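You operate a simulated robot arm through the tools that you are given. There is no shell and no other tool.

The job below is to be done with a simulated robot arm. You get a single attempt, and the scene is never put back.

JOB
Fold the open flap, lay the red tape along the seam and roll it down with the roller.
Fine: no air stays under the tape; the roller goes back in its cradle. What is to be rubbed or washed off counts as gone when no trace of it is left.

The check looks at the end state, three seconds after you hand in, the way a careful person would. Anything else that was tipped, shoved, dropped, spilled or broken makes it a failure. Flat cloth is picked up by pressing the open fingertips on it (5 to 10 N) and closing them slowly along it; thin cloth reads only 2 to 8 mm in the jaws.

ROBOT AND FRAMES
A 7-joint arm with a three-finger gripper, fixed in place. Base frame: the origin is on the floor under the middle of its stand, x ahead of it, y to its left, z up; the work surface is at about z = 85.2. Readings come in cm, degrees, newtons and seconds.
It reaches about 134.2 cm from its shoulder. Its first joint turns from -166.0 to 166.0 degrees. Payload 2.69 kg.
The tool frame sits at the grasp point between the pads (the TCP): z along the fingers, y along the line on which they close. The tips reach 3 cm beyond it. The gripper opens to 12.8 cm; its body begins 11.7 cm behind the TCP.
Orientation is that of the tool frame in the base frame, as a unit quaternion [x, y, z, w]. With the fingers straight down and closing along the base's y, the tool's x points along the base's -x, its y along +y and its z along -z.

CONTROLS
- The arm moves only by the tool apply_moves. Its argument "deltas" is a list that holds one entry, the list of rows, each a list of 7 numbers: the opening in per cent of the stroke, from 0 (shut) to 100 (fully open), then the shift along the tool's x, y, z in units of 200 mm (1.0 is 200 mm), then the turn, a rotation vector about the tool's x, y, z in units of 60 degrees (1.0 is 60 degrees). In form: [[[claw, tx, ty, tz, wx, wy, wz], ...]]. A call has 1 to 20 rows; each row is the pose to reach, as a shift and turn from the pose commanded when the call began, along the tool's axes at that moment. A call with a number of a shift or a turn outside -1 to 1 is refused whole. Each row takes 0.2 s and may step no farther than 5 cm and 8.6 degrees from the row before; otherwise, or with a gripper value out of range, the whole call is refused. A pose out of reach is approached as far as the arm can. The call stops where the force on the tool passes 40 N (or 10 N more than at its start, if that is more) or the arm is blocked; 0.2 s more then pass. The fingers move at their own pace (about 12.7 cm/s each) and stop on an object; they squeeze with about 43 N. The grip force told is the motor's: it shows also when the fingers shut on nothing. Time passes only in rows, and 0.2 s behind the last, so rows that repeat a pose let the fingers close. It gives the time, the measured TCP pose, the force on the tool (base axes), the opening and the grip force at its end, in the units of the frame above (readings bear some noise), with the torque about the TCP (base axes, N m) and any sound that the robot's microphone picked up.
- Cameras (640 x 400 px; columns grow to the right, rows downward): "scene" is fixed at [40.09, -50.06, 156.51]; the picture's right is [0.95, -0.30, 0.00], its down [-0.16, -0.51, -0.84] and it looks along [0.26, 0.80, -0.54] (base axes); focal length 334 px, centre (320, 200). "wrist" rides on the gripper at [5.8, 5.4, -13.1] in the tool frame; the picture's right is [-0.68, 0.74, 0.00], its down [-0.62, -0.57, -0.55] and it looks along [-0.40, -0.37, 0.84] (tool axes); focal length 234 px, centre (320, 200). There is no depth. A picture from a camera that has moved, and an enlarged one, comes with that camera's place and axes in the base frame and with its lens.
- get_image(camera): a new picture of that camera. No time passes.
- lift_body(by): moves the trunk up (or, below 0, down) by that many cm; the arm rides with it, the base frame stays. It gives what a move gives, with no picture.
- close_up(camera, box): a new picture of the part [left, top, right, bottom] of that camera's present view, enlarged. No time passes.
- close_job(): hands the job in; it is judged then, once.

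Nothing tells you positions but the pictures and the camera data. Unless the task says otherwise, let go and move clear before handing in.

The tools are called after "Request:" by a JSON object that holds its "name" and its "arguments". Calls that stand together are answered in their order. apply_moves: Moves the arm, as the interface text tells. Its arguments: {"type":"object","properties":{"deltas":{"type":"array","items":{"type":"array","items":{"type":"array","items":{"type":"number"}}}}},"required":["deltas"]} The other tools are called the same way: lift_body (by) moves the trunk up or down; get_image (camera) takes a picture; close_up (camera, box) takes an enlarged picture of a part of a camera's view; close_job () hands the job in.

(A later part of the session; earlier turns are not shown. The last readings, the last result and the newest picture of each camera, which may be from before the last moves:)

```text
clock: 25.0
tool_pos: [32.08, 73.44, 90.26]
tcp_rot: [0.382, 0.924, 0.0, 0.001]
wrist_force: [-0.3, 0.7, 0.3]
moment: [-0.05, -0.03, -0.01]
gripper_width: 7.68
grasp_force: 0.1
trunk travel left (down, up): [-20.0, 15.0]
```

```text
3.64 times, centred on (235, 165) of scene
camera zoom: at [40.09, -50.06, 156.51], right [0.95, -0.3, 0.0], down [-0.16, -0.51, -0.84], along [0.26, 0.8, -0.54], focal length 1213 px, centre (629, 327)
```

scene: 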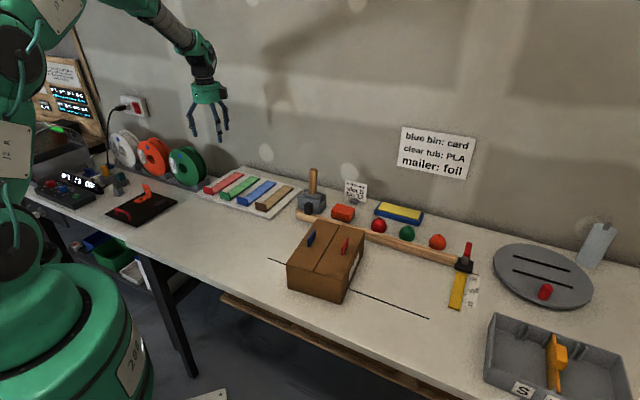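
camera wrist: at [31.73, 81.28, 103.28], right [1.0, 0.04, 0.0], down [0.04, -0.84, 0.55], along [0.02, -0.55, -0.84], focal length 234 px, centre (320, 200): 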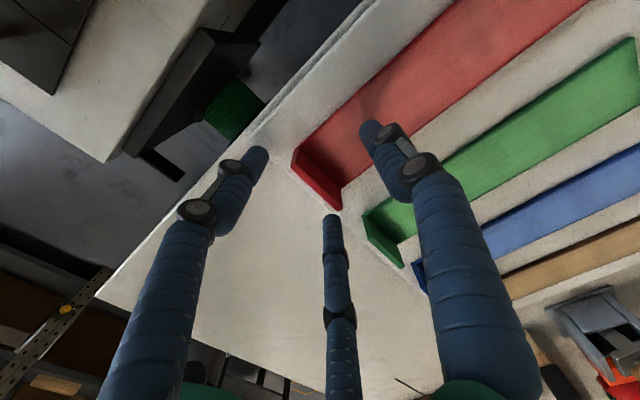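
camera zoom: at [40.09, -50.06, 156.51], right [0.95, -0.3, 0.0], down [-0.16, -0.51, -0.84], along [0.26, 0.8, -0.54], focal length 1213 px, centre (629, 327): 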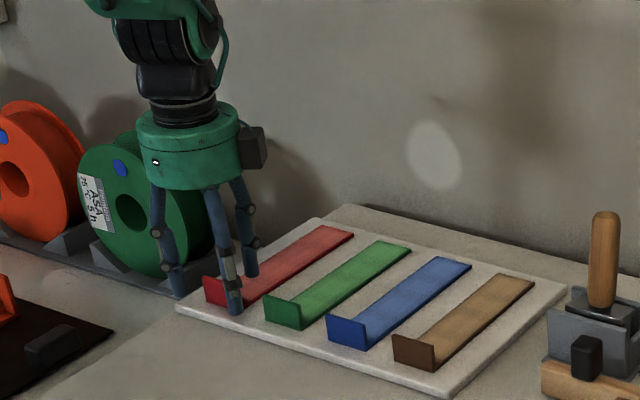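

The fingers straddle the tab. I'll close on it in stages.

Request:
{"name": "apply_moves", "arguments": {"deltas": [[[40, 0, 0, 0, 0, 0, 0], [25, 0, 0, 0, 0, 0, 0], [15, 0, 0, 0, 0, 0, 0], [8, 0, 0, 0, 0, 0, 0], [0, 0, 0, 0, 0, 0, 0], [0, 0, 0, 0, 0, 0, 0]]]}}

Request:
{"name": "get_image", "arguments": {"camera": "wrist"}}

Request:
{"name": "close_up", "arguments": {"camera": "scene", "box": [160, 110, 310, 220]}}

```text
clock: 26.4
tool_pos: [32.1, 73.53, 90.34]
tcp_rot: [0.383, 0.924, 0.001, 0.0]
wrist_force: [0.4, 0.6, -0.6]
moment: [-0.02, 0.03, 0.01]
gripper_width: 0.87
grasp_force: 36.9
trunk travel left (down, up): [-20.0, 15.0]
```

```text
taken
camera wrist: at [31.73, 81.27, 103.29], right [1.0, 0.04, 0.0], down [0.04, -0.84, 0.55], along [0.02, -0.55, -0.84], focal length 234 px, centre (320, 200)
```

wrist: 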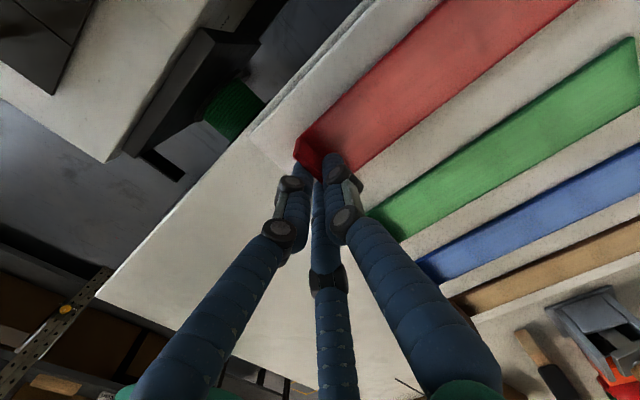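

```text
3.64 times, centred on (235, 165) of scene
camera zoom: at [40.09, -50.06, 156.51], right [0.95, -0.3, 0.0], down [-0.16, -0.51, -0.84], along [0.26, 0.8, -0.54], focal length 1213 px, centre (629, 327)
```

zoom: 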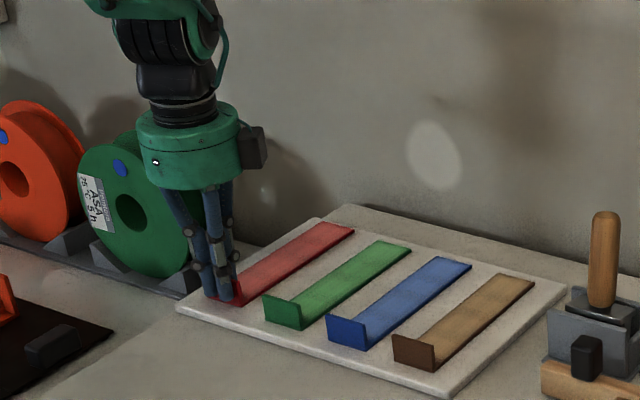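

The gripper holds the tab at 0.87 cm. I'll lift slowly and see how the tape comes away.

Request:
{"name": "apply_moves", "arguments": {"deltas": [[[0, 0, 0, -0.03, 0, 0, 0], [0, 0, 0, -0.07, 0, 0, 0], [0, 0, 0, -0.11, 0, 0, 0], [0, 0, 0, -0.15, 0, 0, 0], [0, 0, 0, -0.15, 0, 0, 0]]]}}

Request:
{"name": "get_image", "arguments": {"camera": "wrist"}}

Request:
{"name": "close_up", "arguments": {"camera": "scene", "box": [160, 110, 310, 220]}}

```text
clock: 27.6
tool_pos: [32.11, 73.42, 93.32]
tcp_rot: [0.383, 0.924, 0.0, 0.0]
wrist_force: [0.4, -0.5, 0.3]
moment: [0.0, 0.0, 0.03]
gripper_width: 0.87
grasp_force: 36.0
trunk travel left (down, up): [-20.0, 15.0]
```

```text
taken
camera wrist: at [31.71, 81.29, 106.3], right [1.0, 0.04, 0.0], down [0.04, -0.84, 0.55], along [0.02, -0.55, -0.84], focal length 234 px, centre (320, 200)
```

wrist: 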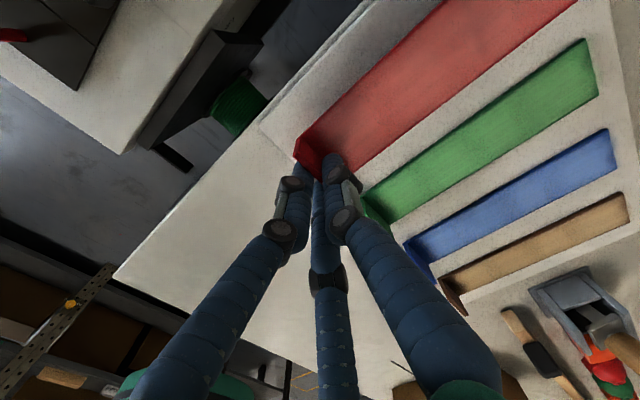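

```text
3.64 times, centred on (235, 165) of scene
camera zoom: at [40.09, -50.06, 156.51], right [0.95, -0.3, 0.0], down [-0.16, -0.51, -0.84], along [0.26, 0.8, -0.54], focal length 1213 px, centre (629, 327)
```

zoom: 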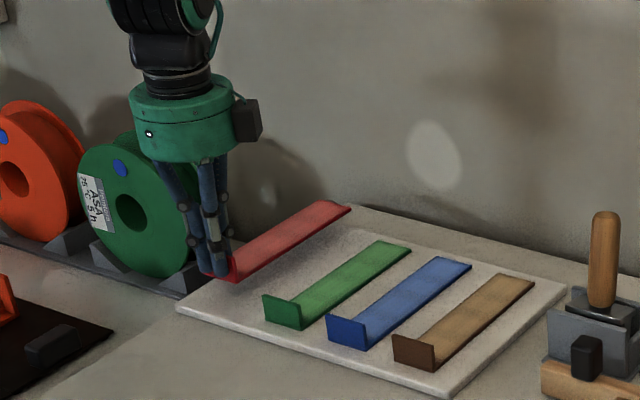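

The strip lifts as one stiff piece, level in the grip. I'll raise it well clear and check it.

Request:
{"name": "apply_moves", "arguments": {"deltas": [[[0, 0, 0, -0.2, 0, 0, 0], [0, 0, 0, -0.4, 0, 0, 0], [0, 0, 0, -0.6, 0, 0, 0], [0, 0, 0, -0.8, 0, 0, 0], [0, 0, 0, -1.0, 0, 0, 0], [0, 0, 0, -1.0, 0, 0, 0]]]}}

Request:
{"name": "get_image", "arguments": {"camera": "wrist"}}

Request:
{"name": "get_image", "arguments": {"camera": "scene"}}

```text
clock: 29.0
tool_pos: [32.09, 73.3, 113.25]
tcp_rot: [0.383, 0.924, 0.001, 0.001]
wrist_force: [0.0, 0.3, 0.4]
moment: [0.02, -0.03, -0.01]
gripper_width: 0.82
grasp_force: 35.9
trunk travel left (down, up): [-20.0, 15.0]
```

```text
taken
camera wrist: at [31.7, 81.13, 126.24], right [1.0, 0.04, 0.0], down [0.04, -0.84, 0.55], along [0.02, -0.55, -0.84], focal length 234 px, centre (320, 200)
```

wrist: 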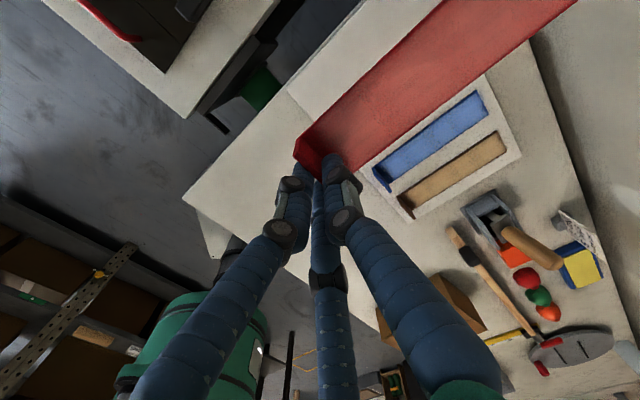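

```text
taken
```

scene: 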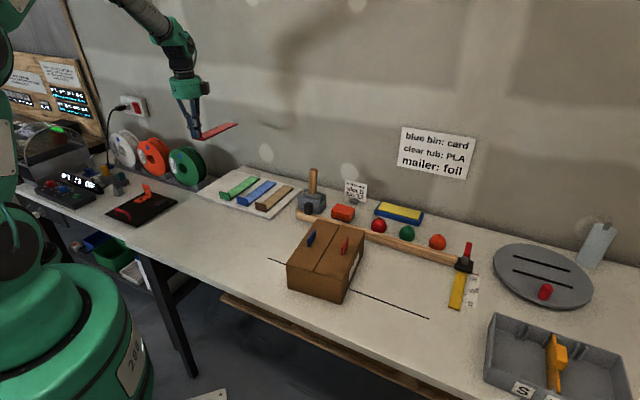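

Request:
{"name": "close_up", "arguments": {"camera": "wrist", "box": [270, 0, 590, 200]}}

```text
2.00 times, centred on (430, 100) of wrist
camera zoom: at [31.7, 81.13, 126.24], right [1.0, 0.04, 0.0], down [0.04, -0.84, 0.55], along [0.02, -0.55, -0.84], focal length 468 px, centre (100, 400)
```

zoom: 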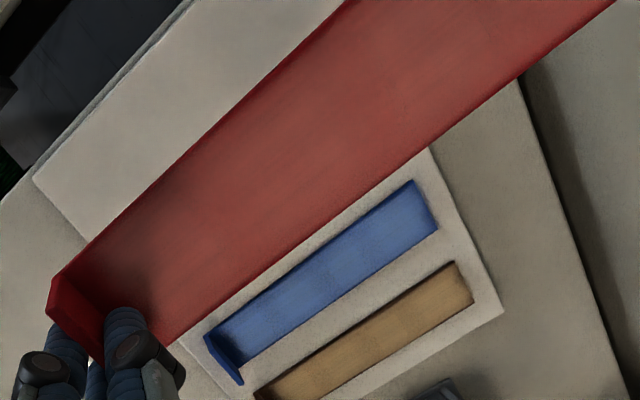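

The strip is about 4.9 × 19 cm and runs straight ahead of the grip. I'll carry it high over to the box.

Request:
{"name": "apply_moves", "arguments": {"deltas": [[[0, -0.195, -0.079, -0.02, 0, 0, 0], [0, -0.391, -0.158, -0.04, 0, 0, 0], [0, -0.586, -0.238, -0.06, 0, 0, 0], [0, -0.782, -0.317, -0.08, 0, 0, 0]]]}}

Request:
{"name": "apply_moves", "arguments": {"deltas": [[[0, -0.195, -0.079, 0, 0, 0, 0], [0, -0.391, -0.158, 0, 0, 0, 0], [0, -0.586, -0.238, 0, 0, 0, 0], [0, -0.782, -0.317, 0, 0, 0, 0]]]}}

Request:
{"name": "apply_moves", "arguments": {"deltas": [[[0, -0.195, -0.079, 0, 0, 0, 0], [0, -0.391, -0.158, 0, 0, 0, 0], [0, -0.586, -0.238, 0, 0, 0, 0], [0, -0.782, -0.317, 0, 0, 0, 0]]]}}

Request:
{"name": "apply_moves", "arguments": {"deltas": [[[0, -0.195, -0.079, 0, 0, 0, -0.025], [0, -0.391, -0.158, 0, 0, 0, -0.05], [0, -0.586, -0.238, 0, 0, 0, -0.075], [0, -0.782, -0.317, 0, 0, 0, -0.095], [0, -0.782, -0.317, 0, 0, 0, -0.095]]]}}

Request:
{"name": "get_image", "arguments": {"camera": "wrist"}}

Request:
{"name": "get_image", "arguments": {"camera": "scene"}}

```text
clock: 30.0
tool_pos: [38.68, 57.9, 114.84]
tcp_rot: [0.382, 0.924, 0.001, 0.0]
wrist_force: [0.4, 0.8, -1.1]
moment: [-0.03, 0.0, 0.02]
gripper_width: 0.82
grasp_force: 36.3
trunk travel left (down, up): [-20.0, 15.0]
```

```text
clock: 31.0
tool_pos: [45.25, 42.3, 114.87]
tcp_rot: [0.382, 0.924, -0.001, 0.0]
wrist_force: [0.0, 0.1, -0.4]
moment: [-0.05, 0.02, 0.01]
gripper_width: 0.81
grasp_force: 35.9
trunk travel left (down, up): [-20.0, 15.0]
```

```text
clock: 32.0
tool_pos: [51.91, 26.78, 114.89]
tcp_rot: [0.383, 0.924, 0.0, 0.0]
wrist_force: [0.0, -0.1, -0.3]
moment: [-0.04, -0.04, -0.04]
gripper_width: 0.78
grasp_force: 35.7
trunk travel left (down, up): [-20.0, 15.0]
```

```text
clock: 33.2
tool_pos: [58.41, 11.36, 114.85]
tcp_rot: [0.335, 0.942, 0.0, 0.0]
wrist_force: [-0.2, -0.7, -0.2]
moment: [0.03, 0.02, 0.04]
gripper_width: 0.77
grasp_force: 35.9
trunk travel left (down, up): [-20.0, 15.0]
```

```text
taken
camera wrist: at [57.23, 19.01, 127.89], right [0.99, 0.14, 0.0], down [0.12, -0.83, 0.55], along [0.08, -0.54, -0.84], focal length 234 px, centre (320, 200)
```

wrist: 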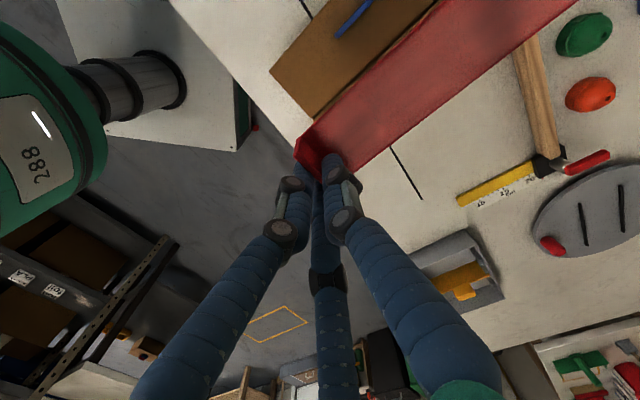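

```text
taken
```

scene: 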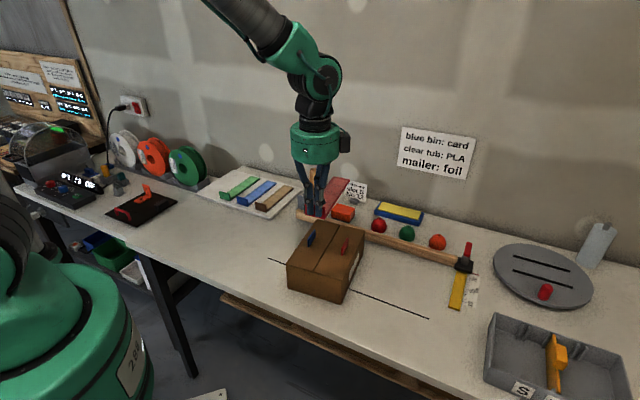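

The strip hangs above the box, lined up with the seam as far as perspective lets me judge. I'll lower it to a couple of centimetres above the box and check the alignment.

Request:
{"name": "apply_moves", "arguments": {"deltas": [[[0, 0, 0, 0.2, 0, 0, 0], [0, 0, 0, 0.4, 0, 0, 0], [0, 0, 0, 0.55, 0, 0, 0], [0, 0, 0, 0.66, 0, 0, 0], [0, 0, 0, 0.7175, 0, 0, 0], [0, 0, 0, 0.7175, 0, 0, 0]]]}}

Request:
{"name": "get_image", "arguments": {"camera": "wrist"}}

Request:
{"name": "close_up", "arguments": {"camera": "wrist", "box": [260, 0, 580, 200]}}

Request:
{"name": "close_up", "arguments": {"camera": "scene", "box": [260, 180, 420, 310]}}

```text
clock: 34.6
tool_pos: [58.38, 11.29, 100.45]
tcp_rot: [0.336, 0.942, 0.0, -0.001]
wrist_force: [0.7, 0.2, -0.6]
moment: [-0.01, 0.01, 0.01]
gripper_width: 0.79
grasp_force: 36.1
trunk travel left (down, up): [-20.0, 15.0]
```

```text
taken
camera wrist: at [57.24, 19.03, 113.49], right [0.99, 0.14, 0.0], down [0.12, -0.83, 0.55], along [0.08, -0.54, -0.84], focal length 234 px, centre (320, 200)
```

wrist: 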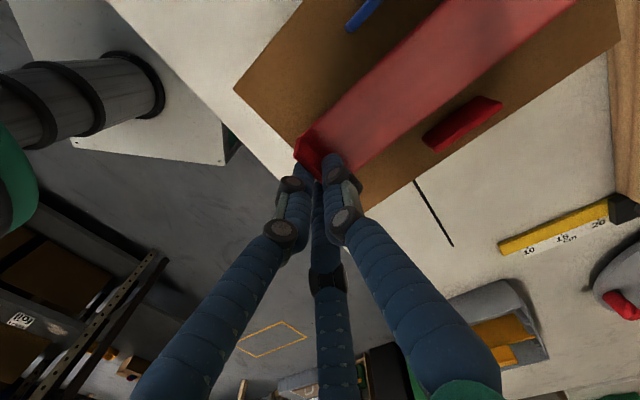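

```text
2.00 times, centred on (420, 100) of wrist
camera zoom: at [57.24, 19.03, 113.49], right [0.99, 0.14, 0.0], down [0.12, -0.83, 0.55], along [0.08, -0.54, -0.84], focal length 468 px, centre (120, 400)
```

zoom: 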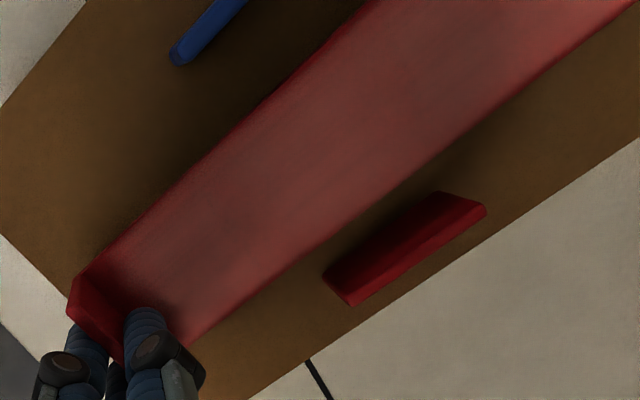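

```text
3.08 times, centred on (340, 245) of scene
camera zoom: at [40.09, -50.06, 156.51], right [0.95, -0.3, 0.0], down [-0.16, -0.51, -0.84], along [0.26, 0.8, -0.54], focal length 1026 px, centre (258, 62)
```

zoom: 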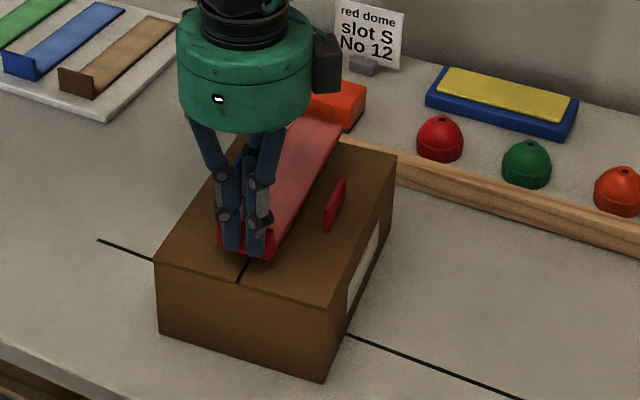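

Measured against the box edges, the strip is centred on the seam to within a couple of millimetres, with equal margins front and back. I'll lower it slowly onto the flaps.

Request:
{"name": "apply_moves", "arguments": {"deltas": [[[0, 0, 0, 0.05, 0, 0, 0], [0, 0, 0, 0.09, 0, 0, 0], [0, 0, 0, 0.1, 0, 0, 0], [0, 0, 0, 0.11, 0, 0, 0], [0, 0, 0, 0.115, 0, 0, 0], [0, 0, 0, 0.115, 0, 0, 0]]]}}

Request:
{"name": "close_up", "arguments": {"camera": "scene", "box": [260, 180, 420, 310]}}

Request:
{"name": "close_up", "arguments": {"camera": "wrist", "box": [260, 0, 580, 200]}}

```text
clock: 36.0
tool_pos: [58.45, 11.4, 98.42]
tcp_rot: [0.336, 0.942, 0.001, 0.002]
wrist_force: [-1.9, -0.6, 25.8]
moment: [0.07, 0.05, -0.01]
gripper_width: 0.77
grasp_force: 35.8
trunk travel left (down, up): [-20.0, 15.0]
```

```text
3.08 times, centred on (340, 245) of scene
camera zoom: at [40.09, -50.06, 156.51], right [0.95, -0.3, 0.0], down [-0.16, -0.51, -0.84], along [0.26, 0.8, -0.54], focal length 1026 px, centre (258, 62)
```

zoom: 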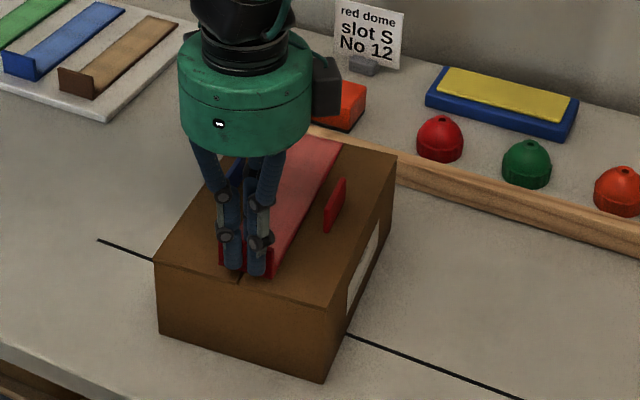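

```text
2.00 times, centred on (420, 100) of wrist
camera zoom: at [57.27, 18.99, 111.37], right [0.99, 0.14, 0.0], down [0.12, -0.83, 0.55], along [0.08, -0.54, -0.84], focal length 468 px, centre (120, 400)
```

zoom: 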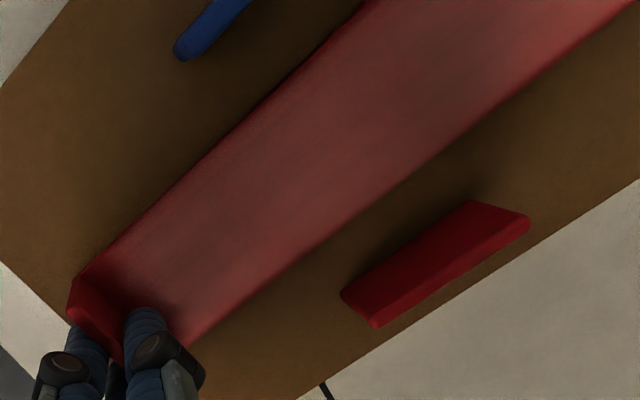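

I have contact at about 26 N with the strip lying along the seam. I'll open the fingers and lift straight off.

Request:
{"name": "apply_moves", "arguments": {"deltas": [[[10, 0, 0, 0, 0, 0, 0], [25, 0, 0, 0, 0, 0, 0], [45, 0, 0, 0, 0, 0, 0], [45, 0, 0, 0, 0, 0, 0]]]}}

Request:
{"name": "apply_moves", "arguments": {"deltas": [[[45, 0, 0, -0.1, 0, 0, 0], [45, 0, 0, -0.25, 0, 0, 0], [60, 0, 0, -0.45, 0, 0, 0], [100, 0, 0, -0.65, 0, 0, 0], [100, 0, 0, -0.65, 0, 0, 0]]]}}

Request:
{"name": "get_image", "arguments": {"camera": "scene"}}

Request:
{"name": "close_up", "arguments": {"camera": "scene", "box": [260, 180, 420, 310]}}

Request:
{"name": "get_image", "arguments": {"camera": "wrist"}}

```text
clock: 37.0
tool_pos: [58.47, 11.19, 98.21]
tcp_rot: [0.337, 0.942, 0.0, 0.0]
wrist_force: [0.1, -0.5, 0.5]
moment: [-0.02, 0.0, 0.04]
gripper_width: 5.76
grasp_force: 0.0
trunk travel left (down, up): [-20.0, 15.0]
```

```text
clock: 38.2
tool_pos: [58.44, 11.23, 111.3]
tcp_rot: [0.336, 0.942, 0.001, -0.001]
wrist_force: [-1.1, 0.7, 0.2]
moment: [0.03, -0.1, 0.04]
gripper_width: 12.81
grasp_force: 0.2
trunk travel left (down, up): [-20.0, 15.0]
```

```text
taken
```

scene: 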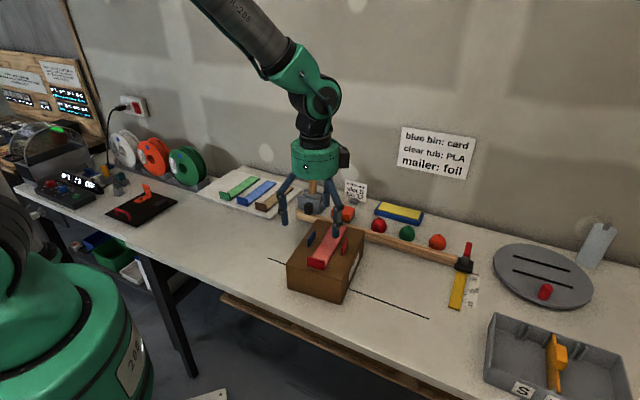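

```text
3.08 times, centred on (340, 245) of scene
camera zoom: at [40.09, -50.06, 156.51], right [0.95, -0.3, 0.0], down [-0.16, -0.51, -0.84], along [0.26, 0.8, -0.54], focal length 1026 px, centre (258, 62)
```

zoom: 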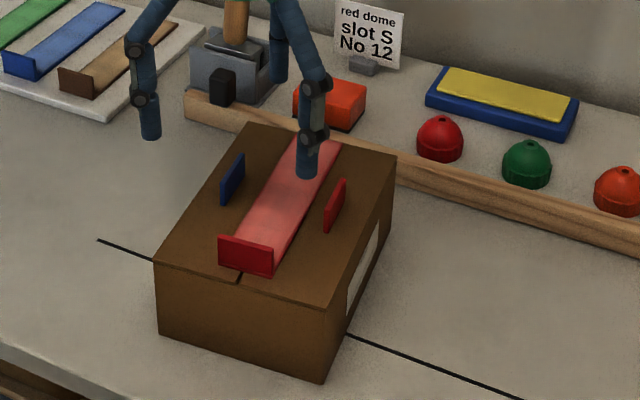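

```text
taken
camera wrist: at [57.23, 19.0, 124.34], right [0.99, 0.14, 0.0], down [0.12, -0.83, 0.55], along [0.08, -0.54, -0.84], focal length 234 px, centre (320, 200)
```

wrist: 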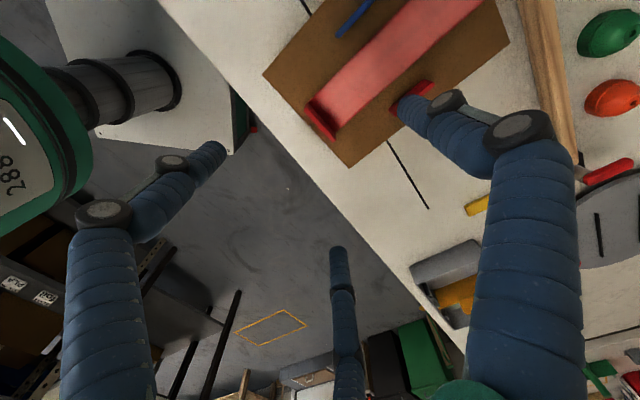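

The red tape is lying along the seam and the gripper came away cleanly. Now I'll look at the roller in its cradle.

Request:
{"name": "apply_moves", "arguments": {"deltas": [[[100, 0.083, 0.17, -0.08, 0, 0, 0.02], [100, 0.166, 0.34, -0.16, 0, 0, 0.04], [100, 0.249, 0.51, -0.22, 0, 0, 0.06], [100, 0.332, 0.68, -0.27, 0, 0, 0.08], [100, 0.415, 0.85, -0.27, 0, 0, 0.095]]]}}

Request:
{"name": "apply_moves", "arguments": {"deltas": [[[100, 0.12, 0.16, -0.08, 0, 0, 0], [100, 0.24, 0.32, -0.16, 0, 0, 0], [100, 0.36, 0.48, -0.22, 0, 0, 0], [100, 0.48, 0.64, -0.27, 0, 0, 0], [100, 0.56, 0.8, -0.27, 0, 0, 0], [100, 0.56, 0.8, -0.27, 0, 0, 0]]]}}

Request:
{"name": "get_image", "arguments": {"camera": "wrist"}}

Request:
{"name": "close_up", "arguments": {"camera": "scene", "box": [280, 155, 380, 235]}}

```text
clock: 39.4
tool_pos: [62.65, 29.8, 116.67]
tcp_rot: [0.382, 0.924, 0.0, 0.0]
wrist_force: [-0.5, -0.2, 0.2]
moment: [0.02, -0.08, 0.0]
gripper_width: 12.84
grasp_force: 0.0
trunk travel left (down, up): [-20.0, 15.0]
```

```text
clock: 40.8
tool_pos: [66.0, 48.93, 122.0]
tcp_rot: [0.383, 0.924, 0.0, 0.0]
wrist_force: [0.2, 0.1, -0.3]
moment: [-0.06, 0.07, 0.02]
gripper_width: 12.81
grasp_force: 0.1
trunk travel left (down, up): [-20.0, 15.0]
```

```text
taken
camera wrist: at [65.67, 56.8, 135.03], right [1.0, 0.04, 0.0], down [0.04, -0.83, 0.55], along [0.02, -0.55, -0.84], focal length 234 px, centre (320, 200)
```

wrist: 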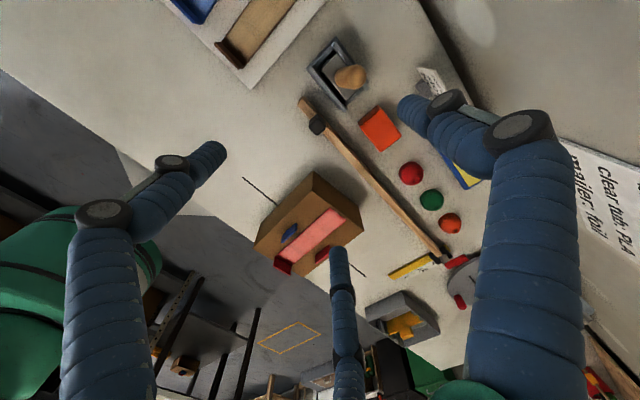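

```text
5.00 times, centred on (330, 195) of scene
camera zoom: at [40.09, -50.06, 156.51], right [0.95, -0.3, 0.0], down [-0.16, -0.51, -0.84], along [0.26, 0.8, -0.54], focal length 1667 px, centre (270, 225)
```

zoom: 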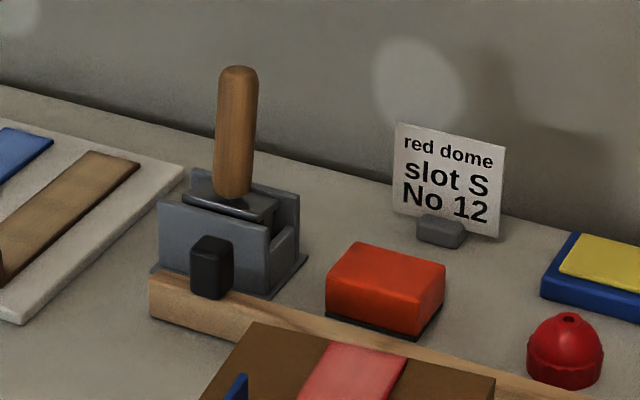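

Request:
{"name": "close_up", "arguments": {"camera": "wrist", "box": [290, 20, 400, 130]}}

Request:
{"name": "close_up", "arguments": {"camera": "scene", "box": [290, 160, 345, 225]}}

```text
3.64 times, centred on (345, 75) of wrist
camera zoom: at [65.67, 56.8, 135.03], right [1.0, 0.04, 0.0], down [0.04, -0.83, 0.55], along [0.02, -0.55, -0.84], focal length 852 px, centre (229, 654)
```

zoom: 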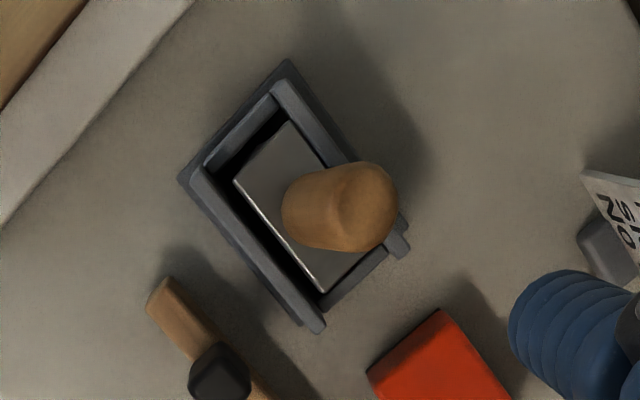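

```text
6.15 times, centred on (318, 192) of scene
camera zoom: at [40.09, -50.06, 156.51], right [0.95, -0.3, 0.0], down [-0.16, -0.51, -0.84], along [0.26, 0.8, -0.54], focal length 2052 px, centre (335, 246)
```

zoom: 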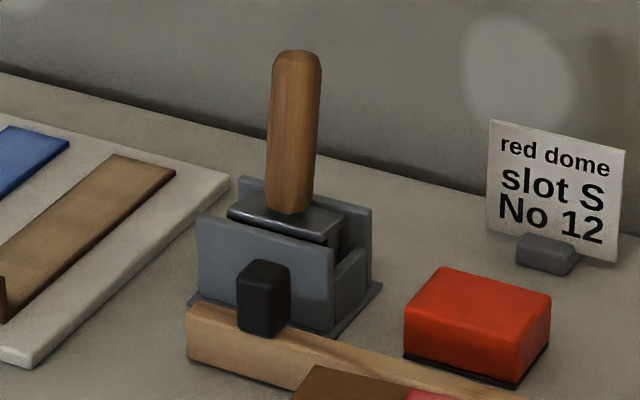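

The roller sits in its cradle with the handle up, its plate lying along the cradle's walls; the handle may lean a little toward the wall. I'll take more views to get its pose.

Request:
{"name": "close_up", "arguments": {"camera": "wrist", "box": [305, 30, 375, 110]}}

Request:
{"name": "apply_moves", "arguments": {"deltas": [[[100, 0.2, 0, 0, 0, 0, 0], [100, 0.4, 0, 0, 0, 0, 0], [100, 0.55, -0.1, 0.1, 0, 0, 0], [100, 0.65, -0.3, 0.25, 0, 0, 0], [100, 0.65, -0.3, 0.25, 0, 0, 0]]]}}

Request:
{"name": "get_image", "arguments": {"camera": "wrist"}}

```text
5.00 times, centred on (340, 70) of wrist
camera zoom: at [65.67, 56.8, 135.03], right [1.0, 0.04, 0.0], down [0.04, -0.83, 0.55], along [0.02, -0.55, -0.84], focal length 1171 px, centre (220, 850)
```

zoom: 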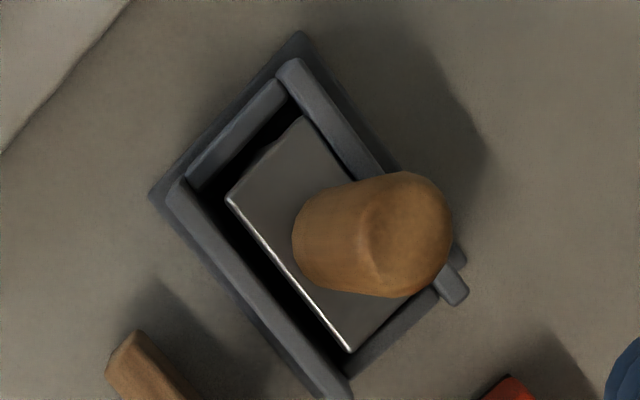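

```text
refused: row 4 steps farther than a row can; nothing moved
```

```text
taken
camera wrist: at [65.67, 56.8, 135.03], right [1.0, 0.04, 0.0], down [0.04, -0.83, 0.55], along [0.02, -0.55, -0.84], focal length 234 px, centre (320, 200)
```

wrist: 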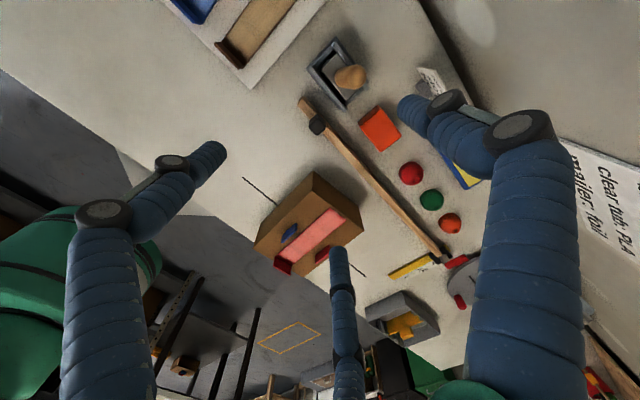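

That move was refused for a step size; nothing moved. I'll take a second viewpoint with smaller steps.

Request:
{"name": "apply_moves", "arguments": {"deltas": [[[100, -0.15, 0.083, 0.15, 0, 0, 0], [100, -0.3, 0.166, 0.3, 0, 0, 0], [100, -0.455, 0.25, 0.45, 0, 0, 0], [100, -0.455, 0.25, 0.45, 0, 0, 0]]]}}

Request:
{"name": "get_image", "arguments": {"camera": "wrist"}}

Request:
{"name": "close_up", "arguments": {"camera": "wrist", "box": [210, 0, 370, 120]}}

```text
clock: 41.8
tool_pos: [76.13, 46.05, 112.89]
tcp_rot: [0.383, 0.924, 0.0, 0.0]
wrist_force: [0.6, -0.3, -0.6]
moment: [0.02, 0.05, 0.01]
gripper_width: 12.8
grasp_force: 0.2
trunk travel left (down, up): [-20.0, 15.0]
```

```text
taken
camera wrist: at [75.8, 53.86, 125.93], right [1.0, 0.04, 0.0], down [0.04, -0.84, 0.55], along [0.02, -0.55, -0.84], focal length 234 px, centre (320, 200)
```

wrist: 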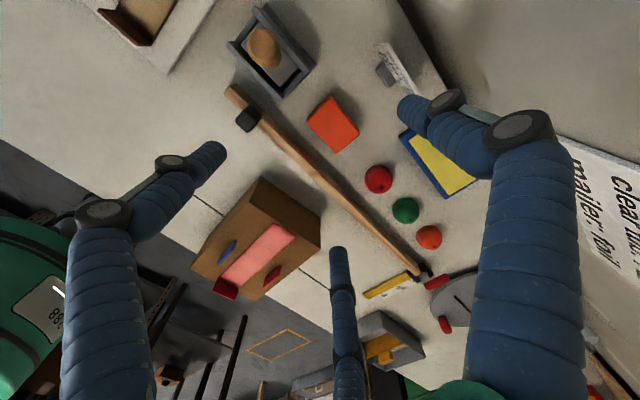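

```text
3.33 times, centred on (290, 60) of wrist
camera zoom: at [75.8, 53.86, 125.93], right [1.0, 0.04, 0.0], down [0.04, -0.84, 0.55], along [0.02, -0.55, -0.84], focal length 781 px, centre (420, 667)
```

zoom: 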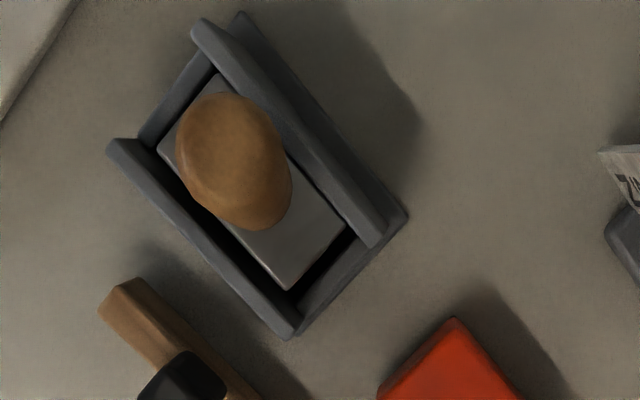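

Two views fix the handle: its base is near (69.4, 52.8, 91), and its top near (70.4, 53.8, 101), leaning about 9° toward the wall. I'll line the gripper up with that lean above the handle.

Request:
{"name": "apply_moves", "arguments": {"deltas": [[[100, 0.158, 0.047, 0.08, 0.05, 0, 0], [100, 0.315, 0.093, 0.16, 0.1, 0, 0], [90, 0.4725, 0.14, 0.245, 0.157, 0, 0], [80, 0.4725, 0.14, 0.245, 0.157, 0, 0]]]}}

Request:
{"name": "get_image", "arguments": {"camera": "wrist"}}

Request:
{"name": "close_up", "arguments": {"camera": "scene", "box": [260, 110, 380, 230]}}

```text
clock: 42.8
tool_pos: [71.54, 54.71, 108.1]
tcp_rot: [0.382, 0.921, -0.077, -0.032]
wrist_force: [-0.3, -0.1, 0.3]
moment: [-0.06, 0.0, 0.02]
gripper_width: 10.22
grasp_force: 0.1
trunk travel left (down, up): [-20.0, 15.0]
```

```text
taken
camera wrist: at [72.6, 64.05, 120.0], right [0.99, 0.04, -0.12], down [0.11, -0.77, 0.63], along [-0.07, -0.64, -0.76], focal length 234 px, centre (320, 200)
```

wrist: 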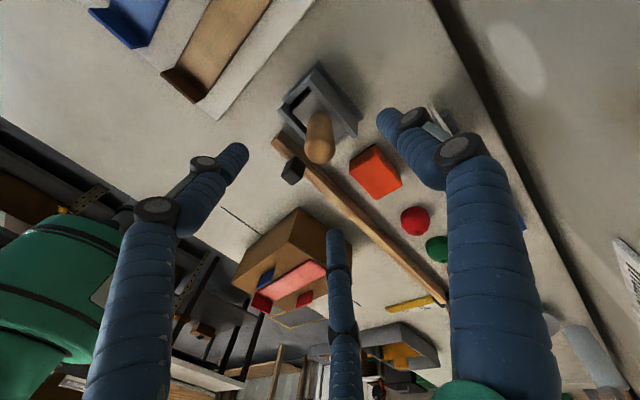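

```text
3.33 times, centred on (320, 170) of scene
camera zoom: at [40.09, -50.06, 156.51], right [0.95, -0.3, 0.0], down [-0.16, -0.51, -0.84], along [0.26, 0.8, -0.54], focal length 1112 px, centre (320, 300)
```

zoom: 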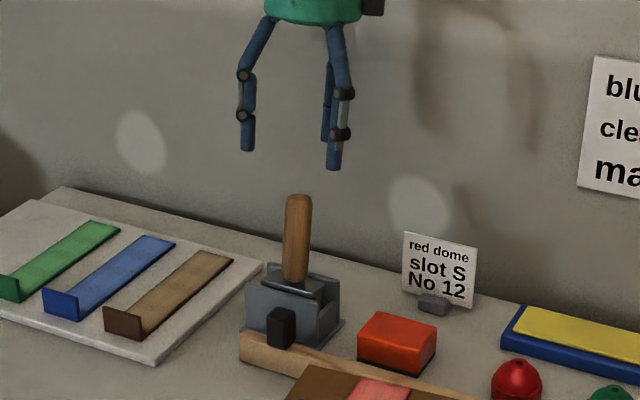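

The handle is centred between the fingers and aligned with the tool axis. I'll go down along that axis.

Request:
{"name": "apply_moves", "arguments": {"deltas": [[[80, 0, 0, 0.15, 0, 0, 0], [80, 0, 0, 0.3, 0, 0, 0], [80, 0, 0, 0.44, 0, 0, 0], [80, 0, 0, 0.55, 0, 0, 0], [80, 0, 0, 0.598, 0, 0, 0], [80, 0, 0, 0.598, 0, 0, 0]]]}}

Request:
{"name": "get_image", "arguments": {"camera": "wrist"}}

Request:
{"name": "close_up", "arguments": {"camera": "scene", "box": [260, 110, 380, 230]}}

```text
clock: 44.2
tool_pos: [70.08, 53.33, 96.28]
tcp_rot: [0.381, 0.921, -0.076, -0.031]
wrist_force: [0.4, -0.4, 0.0]
moment: [-0.03, 0.02, -0.02]
gripper_width: 10.23
grasp_force: 0.2
trunk travel left (down, up): [-20.0, 15.0]
```

```text
taken
camera wrist: at [71.13, 62.59, 108.24], right [0.99, 0.04, -0.12], down [0.1, -0.77, 0.63], along [-0.07, -0.64, -0.76], focal length 234 px, centre (320, 200)
```

wrist: 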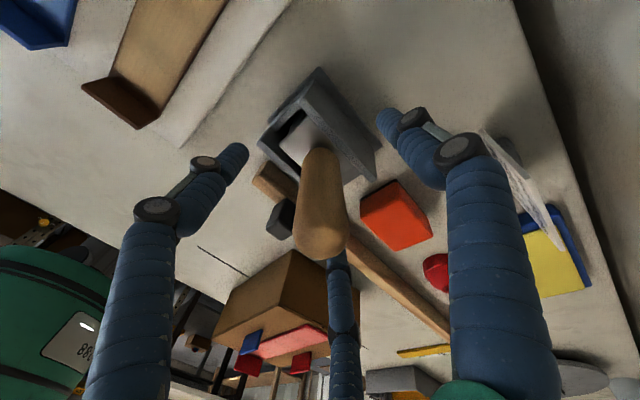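

```text
3.33 times, centred on (320, 170) of scene
camera zoom: at [40.09, -50.06, 156.51], right [0.95, -0.3, 0.0], down [-0.16, -0.51, -0.84], along [0.26, 0.8, -0.54], focal length 1112 px, centre (320, 300)
```

zoom: 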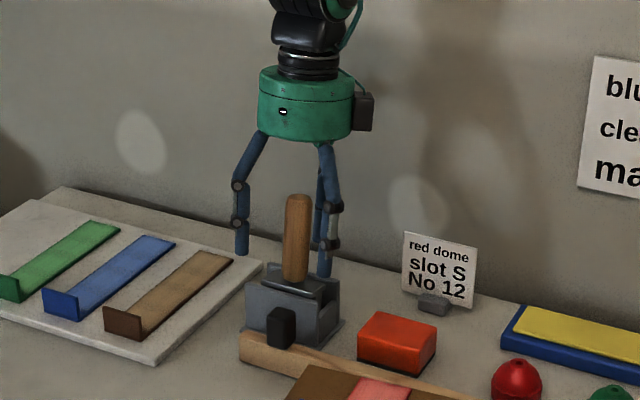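

The handle is centred between the three fingers. I'll close on it gently.

Request:
{"name": "apply_moves", "arguments": {"deltas": [[[60, 0, 0, 0, 0, 0, 0], [45, 0, 0, 0, 0, 0, 0], [35, 0, 0, 0, 0, 0, 0], [25, 0, 0, 0, 0, 0, 0], [15, 0, 0, 0, 0, 0, 0], [0, 0, 0, 0, 0, 0, 0], [0, 0, 0, 0, 0, 0, 0]]]}}

Request:
{"name": "get_image", "arguments": {"camera": "wrist"}}

Request:
{"name": "close_up", "arguments": {"camera": "scene", "box": [260, 110, 380, 230]}}

```text
clock: 45.8
tool_pos: [70.11, 53.31, 96.29]
tcp_rot: [0.382, 0.92, -0.075, -0.031]
wrist_force: [2.3, -2.6, 0.5]
moment: [-0.19, -0.15, 0.16]
gripper_width: 2.89
grasp_force: 42.5
trunk travel left (down, up): [-20.0, 15.0]
```

```text
taken
camera wrist: at [71.14, 62.58, 108.24], right [0.99, 0.04, -0.12], down [0.11, -0.77, 0.63], along [-0.07, -0.64, -0.76], focal length 234 px, centre (320, 200)
```

wrist: 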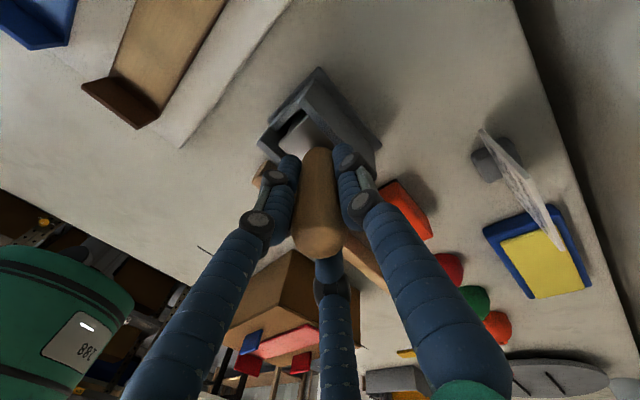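

```text
3.33 times, centred on (320, 170) of scene
camera zoom: at [40.09, -50.06, 156.51], right [0.95, -0.3, 0.0], down [-0.16, -0.51, -0.84], along [0.26, 0.8, -0.54], focal length 1112 px, centre (320, 300)
```

zoom: 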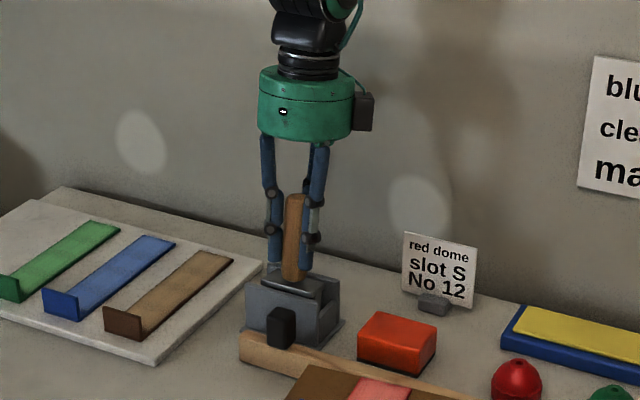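

The grip is firm at 2.89 cm with little side load. I'll lift the roller straight up out of the cradle.

Request:
{"name": "apply_moves", "arguments": {"deltas": [[[0, 0, -0.0082, -0.05, 0, 0, 0], [0, 0, -0.0163, -0.1, 0, 0, 0], [0, 0, -0.033, -0.2, 0, 0, 0], [0, 0, -0.057, -0.35, 0, 0, 0], [0, 0, -0.082, -0.5, 0, 0, 0], [0, 0, -0.114, -0.7, 0, 0, 0], [0, 0, -0.114, -0.7, 0, 0, 0]]]}}

Request:
{"name": "get_image", "arguments": {"camera": "wrist"}}

Request:
{"name": "close_up", "arguments": {"camera": "scene", "box": [260, 110, 380, 230]}}

```text
clock: 47.4
tool_pos: [70.07, 53.38, 110.57]
tcp_rot: [0.382, 0.921, -0.076, -0.032]
wrist_force: [0.0, -0.1, -2.0]
moment: [0.05, -0.01, 0.0]
gripper_width: 2.86
grasp_force: 42.1
trunk travel left (down, up): [-20.0, 15.0]
```

```text
taken
camera wrist: at [71.12, 62.61, 122.54], right [0.99, 0.04, -0.12], down [0.1, -0.77, 0.63], along [-0.07, -0.64, -0.76], focal length 234 px, centre (320, 200)
```

wrist: 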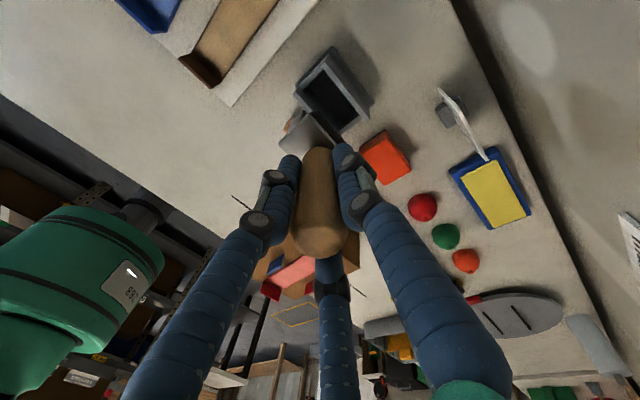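

```text
3.33 times, centred on (320, 170) of scene
camera zoom: at [40.09, -50.06, 156.51], right [0.95, -0.3, 0.0], down [-0.16, -0.51, -0.84], along [0.26, 0.8, -0.54], focal length 1112 px, centre (320, 300)
```

zoom: 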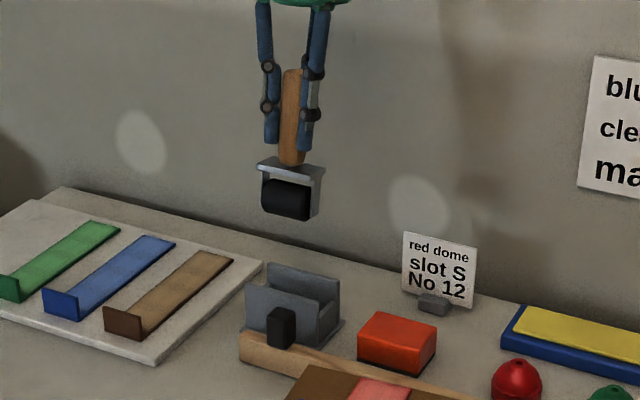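

The roller is out: black rubber, about 5 cm wide, its axle square to the seam direction. I'll set it upright and carry it over to the box.

Request:
{"name": "apply_moves", "arguments": {"deltas": [[[0, 0, -0.022, -0.13, -0.052, 0, 0], [0, 0, -0.044, -0.26, -0.105, 0, 0], [0, 0, -0.065, -0.395, -0.157, 0, 0], [0, 0, -0.065, -0.395, -0.157, 0, 0]]]}}

Request:
{"name": "apply_moves", "arguments": {"deltas": [[[0, -0.117, -0.197, 0, 0, 0, 0], [0, -0.233, -0.395, 0, 0, 0, 0], [0, -0.35, -0.592, 0, 0, 0, 0]]]}}

Request:
{"name": "apply_moves", "arguments": {"deltas": [[[0, -0.117, -0.197, 0, 0, 0, 0], [0, -0.233, -0.395, 0, 0, 0, 0], [0, -0.35, -0.592, 0, 0, 0, 0]]]}}

Request:
{"name": "apply_moves", "arguments": {"deltas": [[[0, -0.117, -0.197, 0.05, 0, 0, -0.03], [0, -0.233, -0.395, 0.1, 0, 0, -0.06], [0, -0.35, -0.592, 0.15, 0, 0, -0.092], [0, -0.35, -0.592, 0.2, 0, 0, -0.092], [0, -0.35, -0.592, 0.2, 0, 0, -0.092]]]}}

Request:
{"name": "get_image", "arguments": {"camera": "wrist"}}

Request:
{"name": "close_up", "arguments": {"camera": "scene", "box": [250, 150, 420, 310]}}

```text
clock: 48.4
tool_pos: [69.97, 53.3, 118.57]
tcp_rot: [0.383, 0.924, 0.0, 0.0]
wrist_force: [-0.1, -0.5, -2.1]
moment: [0.02, -0.06, -0.02]
gripper_width: 2.87
grasp_force: 43.1
trunk travel left (down, up): [-20.0, 15.0]
```

```text
clock: 49.2
tool_pos: [66.75, 40.14, 118.6]
tcp_rot: [0.383, 0.924, -0.001, -0.001]
wrist_force: [0.0, 0.2, -2.7]
moment: [-0.03, 0.03, -0.01]
gripper_width: 2.86
grasp_force: 43.0
trunk travel left (down, up): [-20.0, 15.0]
```

```text
clock: 50.0
tool_pos: [63.19, 26.77, 118.53]
tcp_rot: [0.382, 0.924, 0.0, 0.0]
wrist_force: [-0.6, -0.6, -2.5]
moment: [0.0, 0.0, -0.02]
gripper_width: 2.89
grasp_force: 43.4
trunk travel left (down, up): [-20.0, 15.0]
```

```text
clock: 51.2
tool_pos: [59.86, 13.36, 114.5]
tcp_rot: [0.337, 0.941, 0.0, 0.0]
wrist_force: [-0.3, -0.4, -1.9]
moment: [-0.05, 0.02, 0.0]
gripper_width: 2.86
grasp_force: 43.1
trunk travel left (down, up): [-20.0, 15.0]
```

```text
taken
camera wrist: at [58.7, 21.15, 127.54], right [0.99, 0.14, 0.0], down [0.12, -0.83, 0.55], along [0.08, -0.54, -0.84], focal length 234 px, centre (320, 200)
```

wrist: 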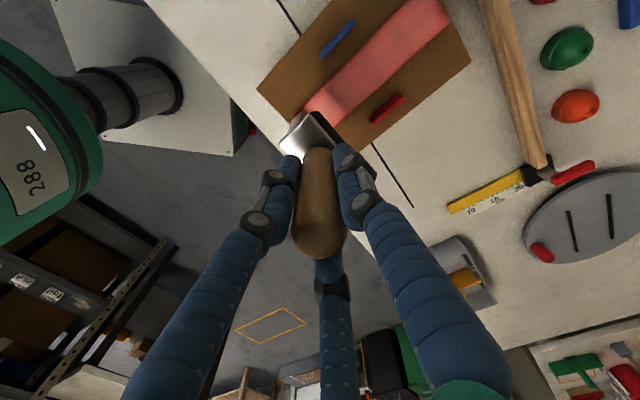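

```text
2.50 times, centred on (335, 230) of scene
camera zoom: at [40.09, -50.06, 156.51], right [0.95, -0.3, 0.0], down [-0.16, -0.51, -0.84], along [0.26, 0.8, -0.54], focal length 834 px, centre (282, 125)
```

zoom: 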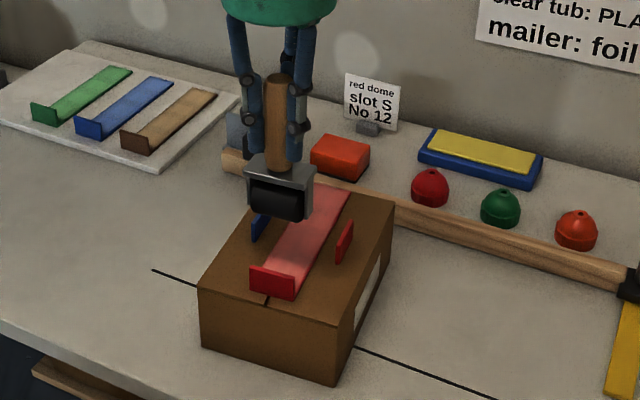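

Request:
{"name": "close_up", "arguments": {"camera": "wrist", "box": [240, 0, 480, 150]}}

Request:
{"name": "close_up", "arguments": {"camera": "scene", "box": [290, 180, 400, 290]}}

```text
2.67 times, centred on (360, 75) of wrist
camera zoom: at [58.7, 21.15, 127.54], right [0.99, 0.14, 0.0], down [0.12, -0.83, 0.55], along [0.08, -0.54, -0.84], focal length 624 px, centre (213, 533)
```

zoom: 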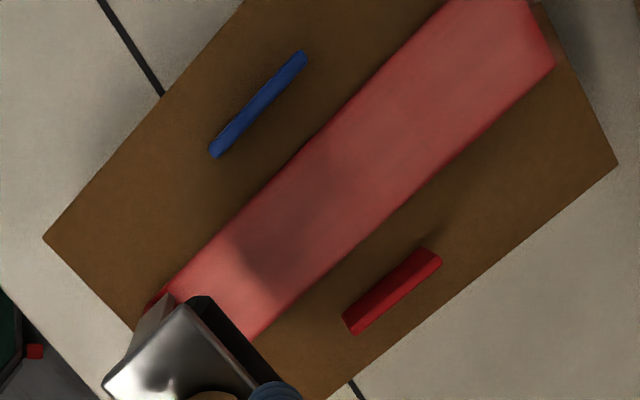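

```text
3.64 times, centred on (345, 235) of scene
camera zoom: at [40.09, -50.06, 156.51], right [0.95, -0.3, 0.0], down [-0.16, -0.51, -0.84], along [0.26, 0.8, -0.54], focal length 1213 px, centre (229, 73)
```

zoom: 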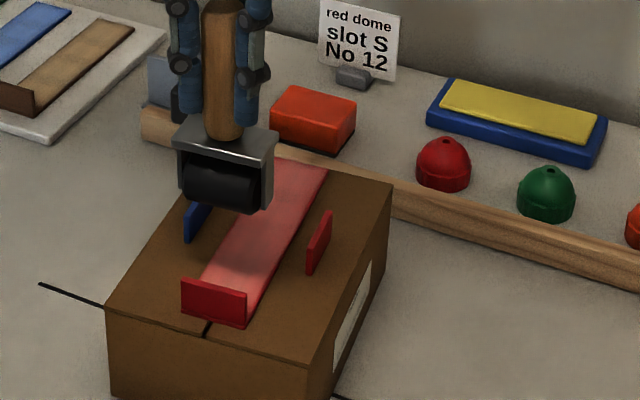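

The roller is centred over the tape just ahead of the tab. I'll lower it until it touches.

Request:
{"name": "apply_moves", "arguments": {"deltas": [[[0, 0, 0, 0.15, 0, 0, 0], [0, 0, 0, 0.3, 0, 0, 0], [0, 0, 0, 0.36, 0, 0, 0], [0, 0, 0, 0.38, 0, 0, 0], [0, 0, 0, 0.38, 0, 0, 0]]]}}

Request:
{"name": "close_up", "arguments": {"camera": "scene", "box": [290, 180, 400, 290]}}

Request:
{"name": "close_up", "arguments": {"camera": "wrist", "box": [240, 0, 480, 150]}}

```text
clock: 52.4
tool_pos: [59.96, 13.36, 106.96]
tcp_rot: [0.338, 0.941, 0.0, 0.0]
wrist_force: [-0.1, -0.3, -1.8]
moment: [0.03, 0.01, 0.0]
gripper_width: 2.85
grasp_force: 42.9
trunk travel left (down, up): [-20.0, 15.0]
```

```text
3.64 times, centred on (345, 235) of scene
camera zoom: at [40.09, -50.06, 156.51], right [0.95, -0.3, 0.0], down [-0.16, -0.51, -0.84], along [0.26, 0.8, -0.54], focal length 1213 px, centre (229, 73)
```

zoom: 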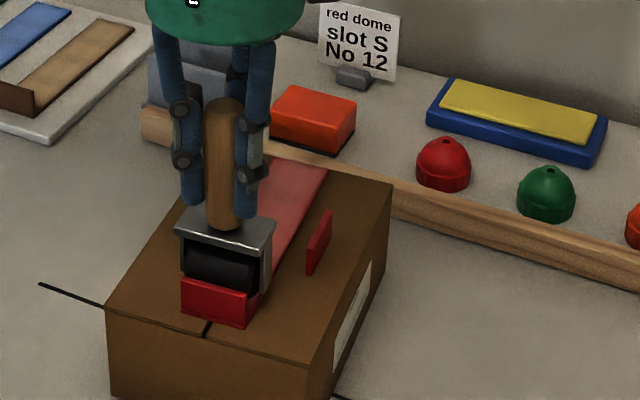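

```text
2.67 times, centred on (360, 75) of wrist
camera zoom: at [58.7, 21.11, 119.94], right [0.99, 0.14, 0.0], down [0.12, -0.83, 0.55], along [0.08, -0.54, -0.84], focal length 624 px, centre (213, 533)
```

zoom: 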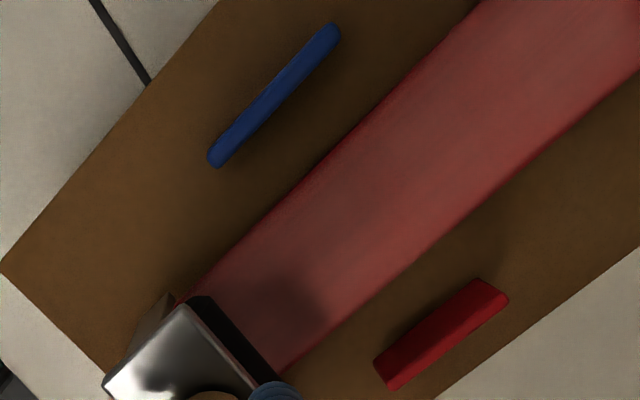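

Request:
{"name": "apply_moves", "arguments": {"deltas": [[[0, 0, 0, 0.02, 0, 0, 0], [0, 0, 0, 0.035, 0, 0, 0], [0, 0, 0, 0.045, 0, 0, 0], [0, 0, 0, 0.045, 0, 0, 0]]]}}

```text
clock: 53.4
tool_pos: [59.88, 13.29, 106.02]
tcp_rot: [0.337, 0.942, -0.001, 0.001]
wrist_force: [0.2, 0.5, -2.3]
moment: [0.04, -0.01, 0.07]
gripper_width: 2.89
grasp_force: 43.3
trunk travel left (down, up): [-20.0, 15.0]
```

Request:
{"name": "apply_moves", "arguments": {"deltas": [[[0, 0, 0, 0.015, 0, 0, 0], [0, 0, 0, 0.03, 0, 0, 0], [0, 0, 0, 0.03, 0, 0, 0]]]}}

Request:
{"name": "close_up", "arguments": {"camera": "scene", "box": [290, 180, 400, 290]}}

```text
clock: 54.2
tool_pos: [59.89, 13.35, 105.62]
tcp_rot: [0.338, 0.941, 0.002, 0.003]
wrist_force: [-0.1, -0.3, 30.1]
moment: [0.05, 0.06, 0.02]
gripper_width: 2.87
grasp_force: 43.2
trunk travel left (down, up): [-20.0, 15.0]
```

```text
3.64 times, centred on (345, 235) of scene
camera zoom: at [40.09, -50.06, 156.51], right [0.95, -0.3, 0.0], down [-0.16, -0.51, -0.84], along [0.26, 0.8, -0.54], focal length 1213 px, centre (229, 73)
```

zoom: 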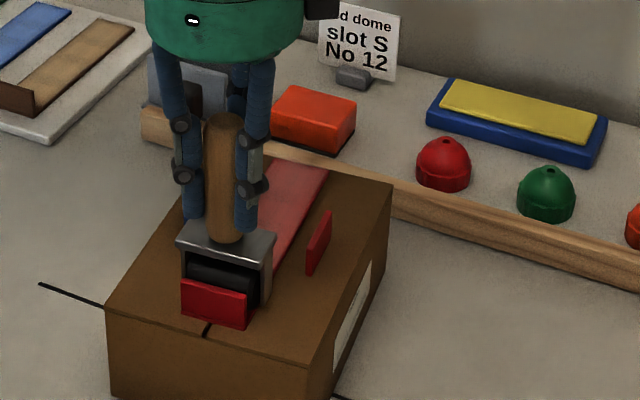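

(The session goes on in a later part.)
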